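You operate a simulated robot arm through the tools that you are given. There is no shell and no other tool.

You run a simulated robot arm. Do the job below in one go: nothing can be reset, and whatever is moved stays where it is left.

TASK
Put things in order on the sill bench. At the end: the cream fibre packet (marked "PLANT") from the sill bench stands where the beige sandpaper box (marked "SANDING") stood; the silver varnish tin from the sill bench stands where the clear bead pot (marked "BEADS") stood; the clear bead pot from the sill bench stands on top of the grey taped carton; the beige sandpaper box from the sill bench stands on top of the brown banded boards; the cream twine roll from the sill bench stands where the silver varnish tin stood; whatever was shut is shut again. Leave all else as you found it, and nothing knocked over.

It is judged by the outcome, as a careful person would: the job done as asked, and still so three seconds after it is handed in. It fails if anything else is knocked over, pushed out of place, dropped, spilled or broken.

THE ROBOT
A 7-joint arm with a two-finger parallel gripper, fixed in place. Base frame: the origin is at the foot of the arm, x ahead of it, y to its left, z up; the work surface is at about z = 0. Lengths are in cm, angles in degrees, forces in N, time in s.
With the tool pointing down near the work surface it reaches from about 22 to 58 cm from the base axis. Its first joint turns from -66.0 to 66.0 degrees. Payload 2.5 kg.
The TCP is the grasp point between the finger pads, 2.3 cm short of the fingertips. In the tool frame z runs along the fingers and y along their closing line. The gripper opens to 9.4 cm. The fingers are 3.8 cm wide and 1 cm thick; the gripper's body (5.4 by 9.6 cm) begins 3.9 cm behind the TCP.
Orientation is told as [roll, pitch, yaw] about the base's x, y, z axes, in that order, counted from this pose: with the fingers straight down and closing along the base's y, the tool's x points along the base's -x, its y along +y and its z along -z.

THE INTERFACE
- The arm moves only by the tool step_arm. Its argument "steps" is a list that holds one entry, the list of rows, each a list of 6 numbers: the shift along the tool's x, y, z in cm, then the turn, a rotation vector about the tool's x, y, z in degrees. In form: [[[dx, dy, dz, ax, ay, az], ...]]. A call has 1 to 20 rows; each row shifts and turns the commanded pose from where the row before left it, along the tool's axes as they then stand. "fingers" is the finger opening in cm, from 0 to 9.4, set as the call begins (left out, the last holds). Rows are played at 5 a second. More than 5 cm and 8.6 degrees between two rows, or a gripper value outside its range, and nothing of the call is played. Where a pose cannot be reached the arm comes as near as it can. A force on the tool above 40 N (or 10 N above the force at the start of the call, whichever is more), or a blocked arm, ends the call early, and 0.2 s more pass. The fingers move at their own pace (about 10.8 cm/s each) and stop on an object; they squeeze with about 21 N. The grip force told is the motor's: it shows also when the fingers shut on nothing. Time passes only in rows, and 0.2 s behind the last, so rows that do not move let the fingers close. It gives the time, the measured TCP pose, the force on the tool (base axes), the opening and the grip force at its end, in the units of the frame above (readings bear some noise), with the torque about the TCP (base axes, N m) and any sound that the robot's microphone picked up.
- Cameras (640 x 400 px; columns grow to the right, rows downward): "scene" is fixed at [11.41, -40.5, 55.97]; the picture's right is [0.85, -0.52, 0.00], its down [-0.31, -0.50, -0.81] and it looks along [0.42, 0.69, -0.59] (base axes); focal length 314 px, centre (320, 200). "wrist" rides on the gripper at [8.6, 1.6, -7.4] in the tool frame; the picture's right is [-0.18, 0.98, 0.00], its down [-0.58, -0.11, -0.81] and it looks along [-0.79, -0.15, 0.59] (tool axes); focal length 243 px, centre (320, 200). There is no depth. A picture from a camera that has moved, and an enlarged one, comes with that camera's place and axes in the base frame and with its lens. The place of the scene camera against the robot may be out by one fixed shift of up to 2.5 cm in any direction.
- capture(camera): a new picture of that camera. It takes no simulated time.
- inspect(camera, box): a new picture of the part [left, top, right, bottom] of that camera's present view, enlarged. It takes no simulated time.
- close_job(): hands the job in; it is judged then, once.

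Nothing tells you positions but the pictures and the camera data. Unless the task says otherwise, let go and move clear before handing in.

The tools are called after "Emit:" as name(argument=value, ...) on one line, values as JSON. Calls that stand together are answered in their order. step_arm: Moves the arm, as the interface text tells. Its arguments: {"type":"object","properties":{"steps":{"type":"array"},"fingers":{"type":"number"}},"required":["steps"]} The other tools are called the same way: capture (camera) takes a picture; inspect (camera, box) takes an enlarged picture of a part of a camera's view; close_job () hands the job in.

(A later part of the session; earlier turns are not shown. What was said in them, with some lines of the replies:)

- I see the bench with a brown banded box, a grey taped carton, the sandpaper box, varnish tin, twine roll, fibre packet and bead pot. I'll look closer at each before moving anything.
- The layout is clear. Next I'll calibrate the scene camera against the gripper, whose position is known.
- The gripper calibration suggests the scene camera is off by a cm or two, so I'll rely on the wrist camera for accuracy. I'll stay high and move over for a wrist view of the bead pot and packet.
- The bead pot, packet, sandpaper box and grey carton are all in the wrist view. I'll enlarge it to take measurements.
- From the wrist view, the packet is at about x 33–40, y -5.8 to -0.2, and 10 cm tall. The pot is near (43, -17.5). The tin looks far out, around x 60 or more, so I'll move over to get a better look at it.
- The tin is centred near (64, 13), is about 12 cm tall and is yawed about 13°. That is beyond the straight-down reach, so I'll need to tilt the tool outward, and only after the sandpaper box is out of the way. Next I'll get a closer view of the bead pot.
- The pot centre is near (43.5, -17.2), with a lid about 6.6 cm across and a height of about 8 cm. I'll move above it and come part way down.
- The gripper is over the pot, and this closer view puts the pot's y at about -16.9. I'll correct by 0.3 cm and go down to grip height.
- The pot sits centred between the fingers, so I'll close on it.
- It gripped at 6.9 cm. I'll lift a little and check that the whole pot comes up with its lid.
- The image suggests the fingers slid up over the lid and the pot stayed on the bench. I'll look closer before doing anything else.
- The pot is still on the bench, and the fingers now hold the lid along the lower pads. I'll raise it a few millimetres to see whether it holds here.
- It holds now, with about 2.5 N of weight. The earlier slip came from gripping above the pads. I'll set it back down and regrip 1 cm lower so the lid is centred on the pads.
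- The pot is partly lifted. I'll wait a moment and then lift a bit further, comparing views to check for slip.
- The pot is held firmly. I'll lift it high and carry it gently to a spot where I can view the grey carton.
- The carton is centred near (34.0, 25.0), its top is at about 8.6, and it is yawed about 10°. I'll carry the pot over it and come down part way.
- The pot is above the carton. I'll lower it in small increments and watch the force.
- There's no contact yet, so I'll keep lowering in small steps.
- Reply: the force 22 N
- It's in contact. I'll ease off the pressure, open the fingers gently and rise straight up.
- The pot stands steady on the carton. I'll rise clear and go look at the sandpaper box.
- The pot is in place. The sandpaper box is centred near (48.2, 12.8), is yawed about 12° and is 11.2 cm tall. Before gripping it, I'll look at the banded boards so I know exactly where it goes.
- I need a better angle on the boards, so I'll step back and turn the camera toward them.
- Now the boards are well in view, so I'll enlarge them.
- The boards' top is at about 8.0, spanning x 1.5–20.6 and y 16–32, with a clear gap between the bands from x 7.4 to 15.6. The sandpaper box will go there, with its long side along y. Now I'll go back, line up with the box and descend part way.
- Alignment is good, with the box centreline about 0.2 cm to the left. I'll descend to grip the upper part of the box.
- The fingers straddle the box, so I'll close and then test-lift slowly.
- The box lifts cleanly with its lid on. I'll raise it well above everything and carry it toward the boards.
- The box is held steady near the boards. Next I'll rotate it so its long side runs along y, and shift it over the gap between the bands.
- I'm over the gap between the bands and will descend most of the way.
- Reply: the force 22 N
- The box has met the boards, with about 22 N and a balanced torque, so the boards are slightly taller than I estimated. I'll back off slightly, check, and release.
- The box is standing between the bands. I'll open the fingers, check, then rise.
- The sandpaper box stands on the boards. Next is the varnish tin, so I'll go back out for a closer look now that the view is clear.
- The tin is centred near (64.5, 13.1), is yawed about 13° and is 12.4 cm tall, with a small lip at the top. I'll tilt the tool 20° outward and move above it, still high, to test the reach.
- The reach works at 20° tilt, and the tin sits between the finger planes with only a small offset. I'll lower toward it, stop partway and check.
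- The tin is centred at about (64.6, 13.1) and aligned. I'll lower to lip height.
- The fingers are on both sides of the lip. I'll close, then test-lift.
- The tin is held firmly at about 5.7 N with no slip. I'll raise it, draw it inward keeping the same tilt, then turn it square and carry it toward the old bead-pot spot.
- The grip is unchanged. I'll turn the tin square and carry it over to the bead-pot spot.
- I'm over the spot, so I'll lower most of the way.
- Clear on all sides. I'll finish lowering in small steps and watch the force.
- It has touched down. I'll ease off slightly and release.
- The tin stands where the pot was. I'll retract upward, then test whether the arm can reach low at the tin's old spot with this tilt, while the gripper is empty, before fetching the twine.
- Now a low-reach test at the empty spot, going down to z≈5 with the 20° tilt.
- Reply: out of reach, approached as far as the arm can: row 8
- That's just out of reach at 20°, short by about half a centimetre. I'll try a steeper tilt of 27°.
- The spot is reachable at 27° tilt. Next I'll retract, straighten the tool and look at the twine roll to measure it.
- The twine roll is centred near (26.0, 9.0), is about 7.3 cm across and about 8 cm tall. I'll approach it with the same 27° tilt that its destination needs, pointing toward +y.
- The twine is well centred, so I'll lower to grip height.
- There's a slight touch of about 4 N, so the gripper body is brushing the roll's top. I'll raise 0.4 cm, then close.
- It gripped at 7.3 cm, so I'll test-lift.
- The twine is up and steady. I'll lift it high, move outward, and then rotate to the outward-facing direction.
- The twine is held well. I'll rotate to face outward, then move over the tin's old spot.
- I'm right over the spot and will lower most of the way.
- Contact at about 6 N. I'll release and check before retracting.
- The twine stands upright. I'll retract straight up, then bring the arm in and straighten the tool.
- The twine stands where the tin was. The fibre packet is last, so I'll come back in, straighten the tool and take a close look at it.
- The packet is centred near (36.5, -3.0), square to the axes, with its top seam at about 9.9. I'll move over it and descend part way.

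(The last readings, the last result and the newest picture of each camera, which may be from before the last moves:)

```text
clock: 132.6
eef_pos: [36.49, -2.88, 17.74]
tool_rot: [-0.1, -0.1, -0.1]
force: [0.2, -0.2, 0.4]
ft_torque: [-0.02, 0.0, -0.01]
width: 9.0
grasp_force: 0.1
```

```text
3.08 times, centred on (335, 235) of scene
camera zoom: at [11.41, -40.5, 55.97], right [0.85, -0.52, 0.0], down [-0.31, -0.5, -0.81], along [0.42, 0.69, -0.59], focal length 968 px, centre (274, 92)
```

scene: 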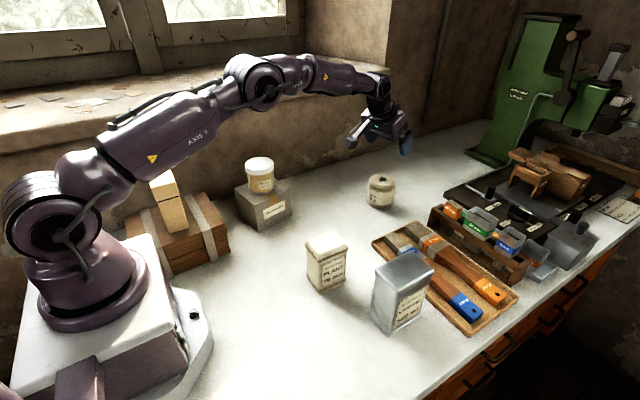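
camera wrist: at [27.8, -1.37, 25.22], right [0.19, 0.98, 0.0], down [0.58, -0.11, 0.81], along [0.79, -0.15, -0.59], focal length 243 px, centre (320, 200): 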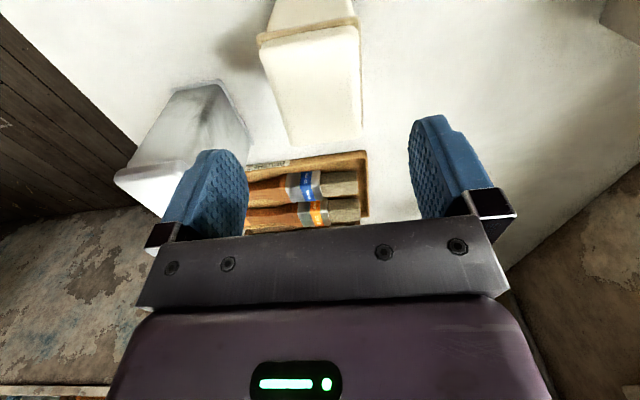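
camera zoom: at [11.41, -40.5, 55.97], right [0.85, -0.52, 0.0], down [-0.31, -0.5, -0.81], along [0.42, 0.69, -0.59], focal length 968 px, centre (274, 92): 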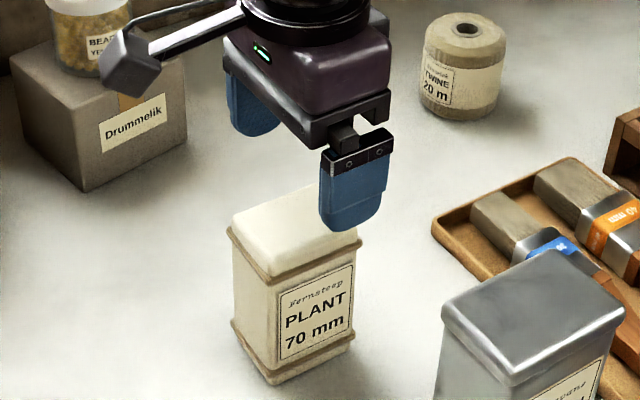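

Emit:
step_arm(steps=[[[0, -0.2, 2.2, 0, 0, 0], [0, 0, 2.2, 0, 0, 0], [0, 0, 2.0, 0, 0, 0], [0, 0, 1.2, 0, 0, 0], [0, 0, 0.8, 0, 0, 0], [0, 0, 0, 0, 0, 0]]], fingers=9.0)

Emit:
capture(camera="wrist")

Emit:
inspect(camera="scene", box=[270, 190, 390, 300])

```text
clock: 134.0
eef_pos: [36.38, -3.1, 9.37]
tool_rot: [-0.1, -0.1, 0.0]
force: [0.0, 0.1, 0.2]
ft_torque: [0.02, 0.01, 0.0]
width: 9.0
grasp_force: 0.1
```

```text
taken
camera wrist: at [27.76, -1.57, 16.84], right [0.18, 0.98, 0.0], down [0.58, -0.11, 0.81], along [0.79, -0.15, -0.59], focal length 243 px, centre (320, 200)
```

wrist: 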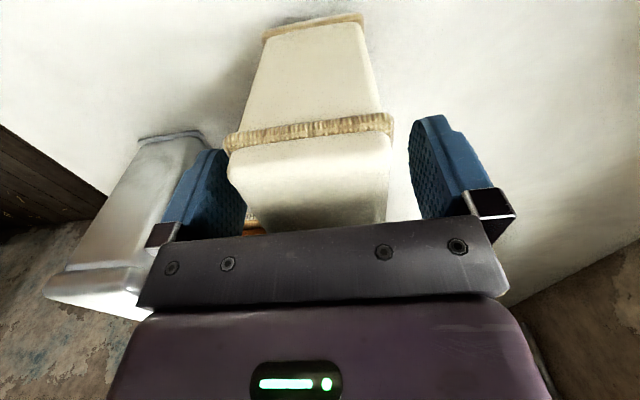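

```text
3.64 times, centred on (330, 245) of scene
camera zoom: at [11.41, -40.5, 55.97], right [0.85, -0.52, 0.0], down [-0.31, -0.5, -0.81], along [0.42, 0.69, -0.59], focal length 1143 px, centre (284, 36)
```

zoom: 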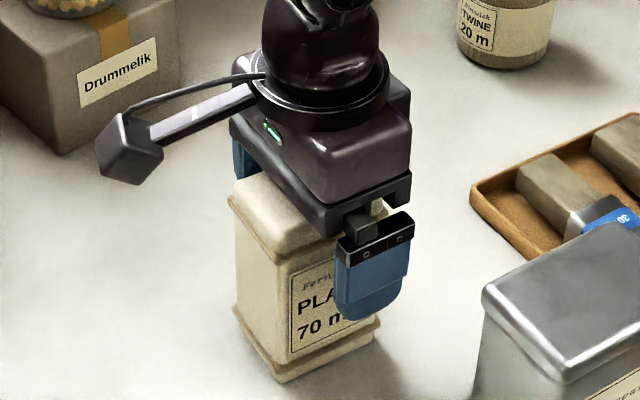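

Emit:
step_arm(steps=[[[0, 0, 0, 0, 0, 0], [0, 0, 0, 0, 0, 0], [0, 0, 0, 0, 0, 0], [0, 0, 0, 0, 0, 0]]], fingers=3.5)

Emit:
capture(camera="wrist")

Emit:
step_arm(steps=[[[0, 0, -0.15, 0, 0, 0], [0, 0, -0.25, 0, 0, 0], [0, 0, -0.4, 0, 0, 0], [0, 0, 0, 0, 0, 0]]])

Emit:
capture(camera="wrist")

Emit:
inspect(camera="scene", box=[270, 190, 390, 300])

```text
clock: 135.0
eef_pos: [36.53, -3.1, 9.39]
tool_rot: [0.0, -0.1, 0.0]
force: [0.5, 0.3, 1.0]
ft_torque: [0.21, -0.01, -0.02]
width: 5.5
grasp_force: 21.3
```

```text
taken
camera wrist: at [27.77, -1.56, 16.86], right [0.18, 0.98, 0.0], down [0.58, -0.11, 0.81], along [0.79, -0.15, -0.59], focal length 243 px, centre (320, 200)
```

wrist: 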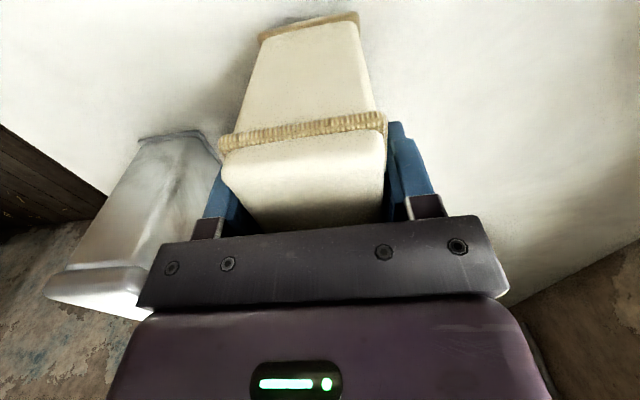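

```text
clock: 136.0
eef_pos: [36.53, -3.13, 10.21]
tool_rot: [0.1, -0.1, -0.1]
force: [-0.1, -0.3, -1.9]
ft_torque: [0.01, -0.03, -0.03]
width: 5.48
grasp_force: 20.7
```

```text
taken
camera wrist: at [27.76, -1.55, 17.67], right [0.18, 0.98, 0.0], down [0.58, -0.11, 0.81], along [0.79, -0.15, -0.59], focal length 243 px, centre (320, 200)
```

wrist: 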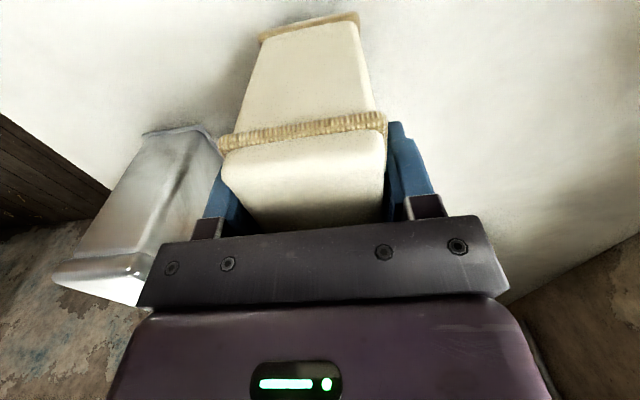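

```text
3.64 times, centred on (330, 245) of scene
camera zoom: at [11.41, -40.5, 55.97], right [0.85, -0.52, 0.0], down [-0.31, -0.5, -0.81], along [0.42, 0.69, -0.59], focal length 1143 px, centre (284, 36)
```

zoom: 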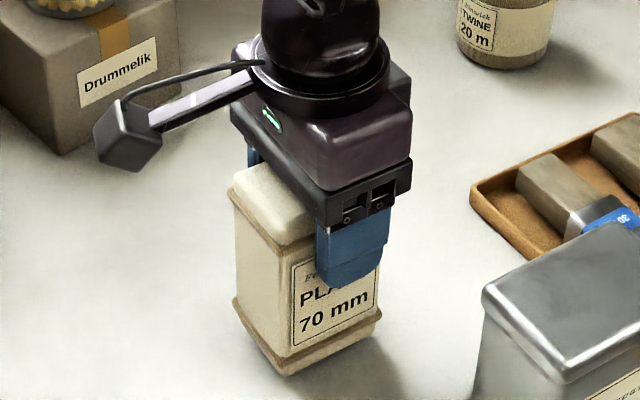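

The packet is held securely. I'll lift it and carry it to the old sandpaper spot at (48.3, 13.0), turning it 12° to match.

Emit:
step_arm(steps=[[[0, 0, -1, 0, 0, 0], [0, 0, -2, 0, 0, 0], [0, 0, -2, 0, 0, 0], [0, 0, -2, 0, 0, 0], [0, 0, -2, 0, 0, 0], [0, 0, -2, 0, 0, 0], [0, 0, -1, 0, 0, 0], [0, 0, 0, 0, 0, 0]]])

Emit:
step_arm(steps=[[[-0.74, 1, 0, 0, 0, 0], [-1.475, 2.01, 0, 0, 0, 0], [-1.475, 2.01, 0, 0, 0, 0], [-1.475, 2.01, 0, 0, 0, 0], [-1.475, 2.01, 0, 0, 0, 0], [-1.475, 2.01, 0, 0, 0, 0], [-1.475, 2.01, 0, 0, 0, 0], [-1.475, 2.01, 0, 0, 0, 0], [-0.74, 1.03, 0, 0, 0, 0], [0, 0, 0, 0, 0, -4], [0, 0, 0, 0, 0, -4], [0, 0, 0, 0, 0, -4], [0, 0, 0, 0, 0, 0]]])

Emit:
capture(camera="wrist")

Emit:
capture(camera="scene")

```text
clock: 137.8
eef_pos: [36.49, -3.21, 22.14]
tool_rot: [0.0, 0.0, -0.2]
force: [0.2, -0.6, -2.0]
ft_torque: [0.03, -0.05, 0.0]
width: 5.48
grasp_force: 21.5
```

```text
clock: 140.6
eef_pos: [48.17, 13.01, 22.12]
tool_rot: [0.0, 0.0, 11.9]
force: [0.1, 0.4, -1.6]
ft_torque: [0.01, -0.01, 0.01]
width: 5.47
grasp_force: 21.2
```

```text
taken
camera wrist: at [39.43, 12.68, 29.68], right [-0.02, 1.0, 0.0], down [0.59, 0.01, 0.81], along [0.81, 0.02, -0.59], focal length 243 px, centre (320, 200)
```

wrist: 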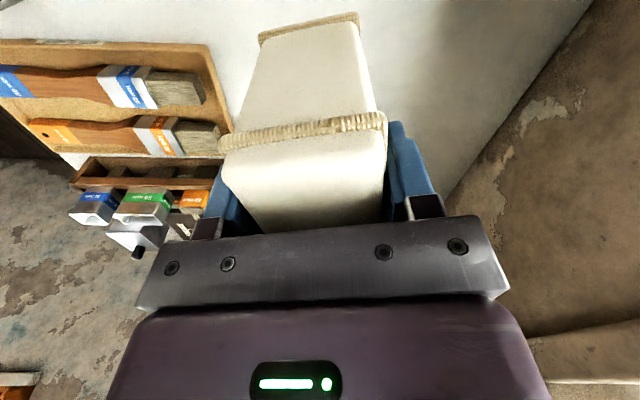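

```text
taken
```

scene: 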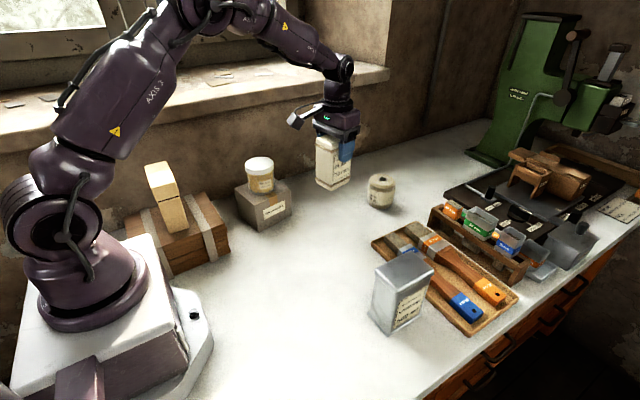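

I'm in position and will lower most of the way.

Emit:
step_arm(steps=[[[0, 0, 1.2, 0, 0, 0], [0, 0, 2, 0, 0, 0], [0, 0, 2, 0, 0, 0], [0, 0, 2, 0, 0, 0], [0, 0, 2, 0, 0, 0], [0, 0, 1.5, 0, 0, 0], [0, 0, 0.9, 0, 0, 0], [0, 0, 0, 0, 0, 0]]])

Emit:
step_arm(steps=[[[0, 0, 0.3, 0, 0, 0], [0, 0, 0.3, 0, 0, 0], [0, 0, 0.15, 0, 0, 0], [0, 0, 0, 0, 0, 0]]])

Emit:
step_arm(steps=[[[0, 0, 0.1, 0, 0, 0], [0, 0, 0.1, 0, 0, 0], [0, 0, 0, 0, 0, 0]]])

Emit:
inspect(camera="scene", box=[280, 120, 410, 240])

```text
clock: 142.4
eef_pos: [48.38, 12.9, 10.73]
tool_rot: [0.0, 0.0, 12.0]
force: [0.7, -0.1, -1.7]
ft_torque: [0.01, 0.01, 0.0]
width: 5.47
grasp_force: 21.2
```

```text
clock: 143.4
eef_pos: [48.27, 12.91, 9.8]
tool_rot: [0.0, 0.0, 11.9]
force: [0.3, -0.7, -1.5]
ft_torque: [0.02, -0.02, 0.0]
width: 5.5
grasp_force: 21.0
```

```text
clock: 144.2
eef_pos: [48.26, 12.98, 9.56]
tool_rot: [0.0, 0.1, 12.0]
force: [-1.0, 0.2, -2.2]
ft_torque: [-0.01, 0.02, 0.0]
width: 5.48
grasp_force: 21.3
```

```text
3.33 times, centred on (345, 180) of scene
camera zoom: at [11.41, -40.5, 55.97], right [0.85, -0.52, 0.0], down [-0.31, -0.5, -0.81], along [0.42, 0.69, -0.59], focal length 1048 px, centre (237, 267)
```

zoom: 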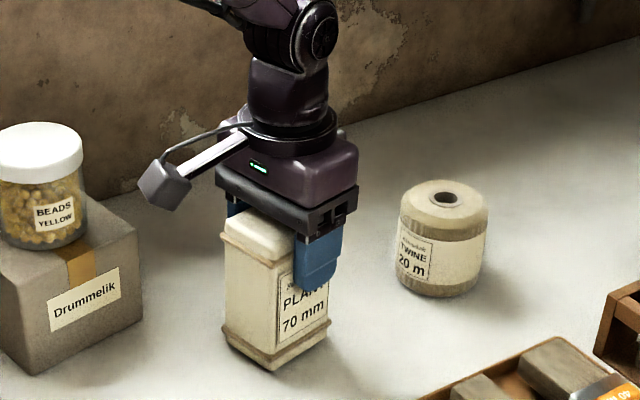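

Emit:
step_arm(steps=[[[0, 0, 0.1, 0, 0, 0], [0, 0, 0, 0, 0, 0]]])

Emit:
step_arm(steps=[[[0, 0, 0.1, 0, 0, 0], [0, 0, 0, 0, 0, 0]]])

```text
clock: 144.8
eef_pos: [48.26, 12.86, 9.53]
tool_rot: [0.1, -0.1, 12.1]
force: [0.0, 0.0, -0.8]
ft_torque: [0.0, -0.01, 0.0]
width: 5.47
grasp_force: 20.7
```

```text
clock: 145.4
eef_pos: [48.41, 12.91, 9.4]
tool_rot: [0.0, 0.1, 11.9]
force: [-0.6, 0.3, -1.5]
ft_torque: [0.0, 0.01, 0.01]
width: 5.48
grasp_force: 21.3
```

Emit:
step_arm(steps=[[[0, 0, 0.08, 0, 0, 0], [0, 0, 0, 0, 0, 0]]])

Emit:
step_arm(steps=[[[0, 0, 0.08, 0, 0, 0], [0, 0, 0, 0, 0, 0]]])

```text
clock: 146.0
eef_pos: [48.3, 13.04, 9.37]
tool_rot: [0.0, -0.1, 12.0]
force: [0.1, -0.5, -0.4]
ft_torque: [0.0, 0.02, -0.01]
width: 5.49
grasp_force: 20.7
```

```text
clock: 146.6
eef_pos: [48.33, 12.98, 9.35]
tool_rot: [0.0, -0.1, 12.0]
force: [-4.6, -1.4, 12.3]
ft_torque: [-0.1, 0.48, -0.03]
width: 5.46
grasp_force: 21.1
```

It has touched down. I'll ease off slightly, release and check.

Emit:
step_arm(steps=[[[0, 0, -0.08, 0, 0, 0], [0, 0, 0, 0, 0, 0]]])

Emit:
step_arm(steps=[[[0, 0, 0, 0, 0, 0], [0, 0, 0, 0, 0, 0], [0, 0, 0, 0, 0, 0]]], fingers=8.5)

Emit:
inspect(camera="scene", box=[280, 120, 410, 240])

Emit:
step_arm(steps=[[[0, 0, -0.6, 0, 0, 0], [0, 0, -1.5, 0, 0, 0], [0, 0, -2.5, 0, 0, 0], [0, 0, -3, 0, 0, 0], [0, 0, -3, 0, 0, 0], [0, 0, -3, 0, 0, 0], [0, 0, -3, 0, 0, 0], [0, 0, -2, 0, 0, 0], [0, 0, 0, 0, 0, 0]]])

Emit:
capture(camera="scene")

Emit:
capture(camera="wrist")

```text
clock: 147.2
eef_pos: [48.28, 12.95, 9.38]
tool_rot: [0.0, 0.0, 12.0]
force: [-2.9, 0.7, 9.2]
ft_torque: [-0.07, 0.33, -0.07]
width: 5.46
grasp_force: 21.1
```

```text
clock: 148.0
eef_pos: [48.31, 12.86, 9.4]
tool_rot: [0.0, 0.0, 12.0]
force: [0.3, 0.0, 0.1]
ft_torque: [-0.03, -0.01, 0.02]
width: 8.5
grasp_force: 0.1
```

```text
3.33 times, centred on (345, 180) of scene
camera zoom: at [11.41, -40.5, 55.97], right [0.85, -0.52, 0.0], down [-0.31, -0.5, -0.81], along [0.42, 0.69, -0.59], focal length 1048 px, centre (237, 267)
```

zoom: 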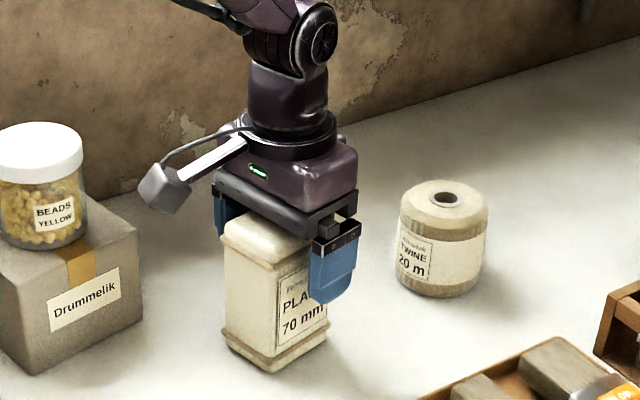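

```text
clock: 150.0
eef_pos: [48.31, 12.93, 28.03]
tool_rot: [0.0, 0.1, 12.0]
force: [0.1, 0.2, -0.5]
ft_torque: [0.0, 0.01, -0.02]
width: 8.55
grasp_force: 0.0
```

```text
taken
```

scene: 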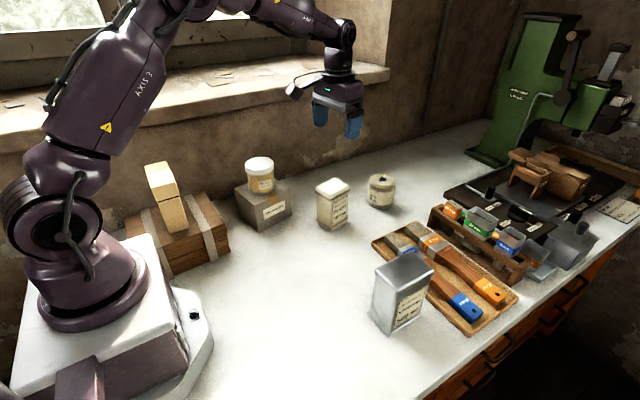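

```text
taken
camera wrist: at [39.5, 12.69, 35.49], right [-0.02, 1.0, 0.0], down [0.59, 0.01, 0.81], along [0.81, 0.02, -0.59], focal length 243 px, centre (320, 200)
```

wrist: 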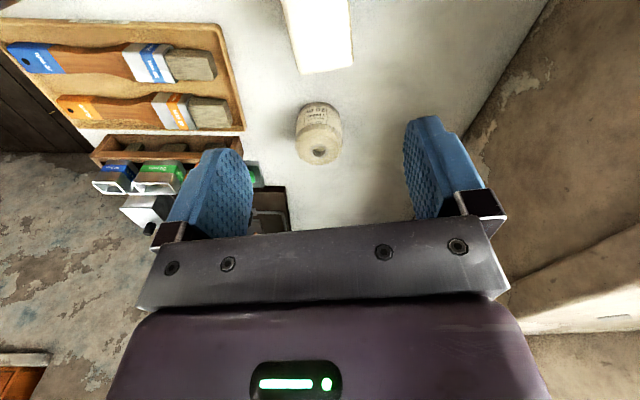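

Every item appears to be in place. I'll check closely before handing in.

Emit:
inspect(camera="scene", box=[110, 140, 310, 290])

Emit:
inspect(camera="scene", box=[290, 150, 450, 340])

Emit:
inspect(camera="scene", box=[360, 180, 640, 340])

```text
2.67 times, centred on (210, 215) of scene
camera zoom: at [11.41, -40.5, 55.97], right [0.85, -0.52, 0.0], down [-0.31, -0.5, -0.81], along [0.42, 0.69, -0.59], focal length 838 px, centre (613, 160)
```

zoom: 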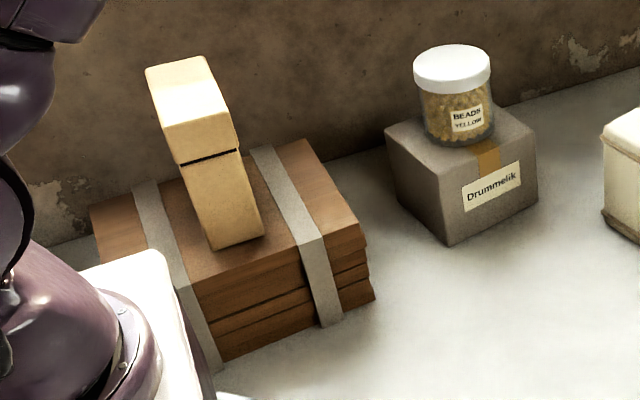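

```text
2.11 times, centred on (370, 245) of scene
camera zoom: at [11.41, -40.5, 55.97], right [0.85, -0.52, 0.0], down [-0.31, -0.5, -0.81], along [0.42, 0.69, -0.59], focal length 662 px, centre (215, 105)
```

zoom: 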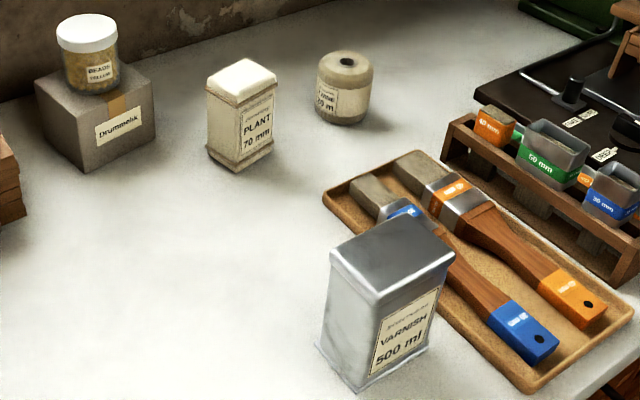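

```text
2.29 times, centred on (500, 260) of scene
camera zoom: at [11.41, -40.5, 55.97], right [0.85, -0.52, 0.0], down [-0.31, -0.5, -0.81], along [0.42, 0.69, -0.59], focal length 719 px, centre (-91, 63)
```

zoom: 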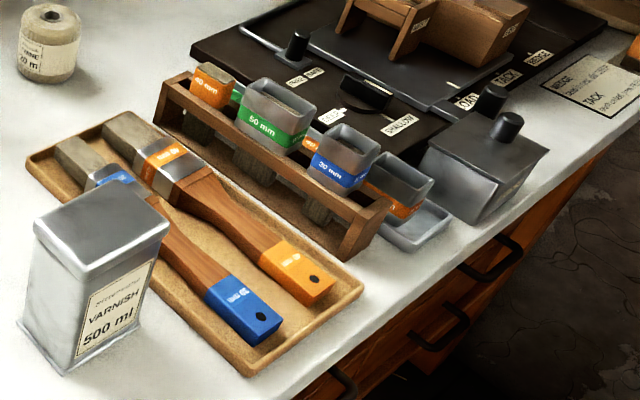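

All five items stand upright where they should: pot on the carton, sandpaper box on the boards, tin at the pot's old spot, twine at the tin's, and packet at the sandpaper box's. Nothing else has moved, no drawers are open, and the arm is clear, so I'm handing the job in.

Emit:
close_job()

```text
The job is handed in.
```

The bench is in order and the job is handed in; I haven't seen a verdict on it. My last camera check, just before handing in, showed each item standing upright where you asked:

- **Bead pot:** on top of the grey taped carton, lid on.
- **Sandpaper box:** on top of the brown banded boards, between the two bands.
- **Varnish tin:** where the bead pot stood.
- **Twine roll:** where the varnish tin stood.
- **Fibre packet:** where the sandpaper box stood.

Nothing needed opening, and nothing was left open. In the pictures nothing else on the bench looked moved or knocked over. On the first try my grip slipped off the pot's lid, but the pot never left the bench and I regripped it lower. The arm is raised clear of everything.
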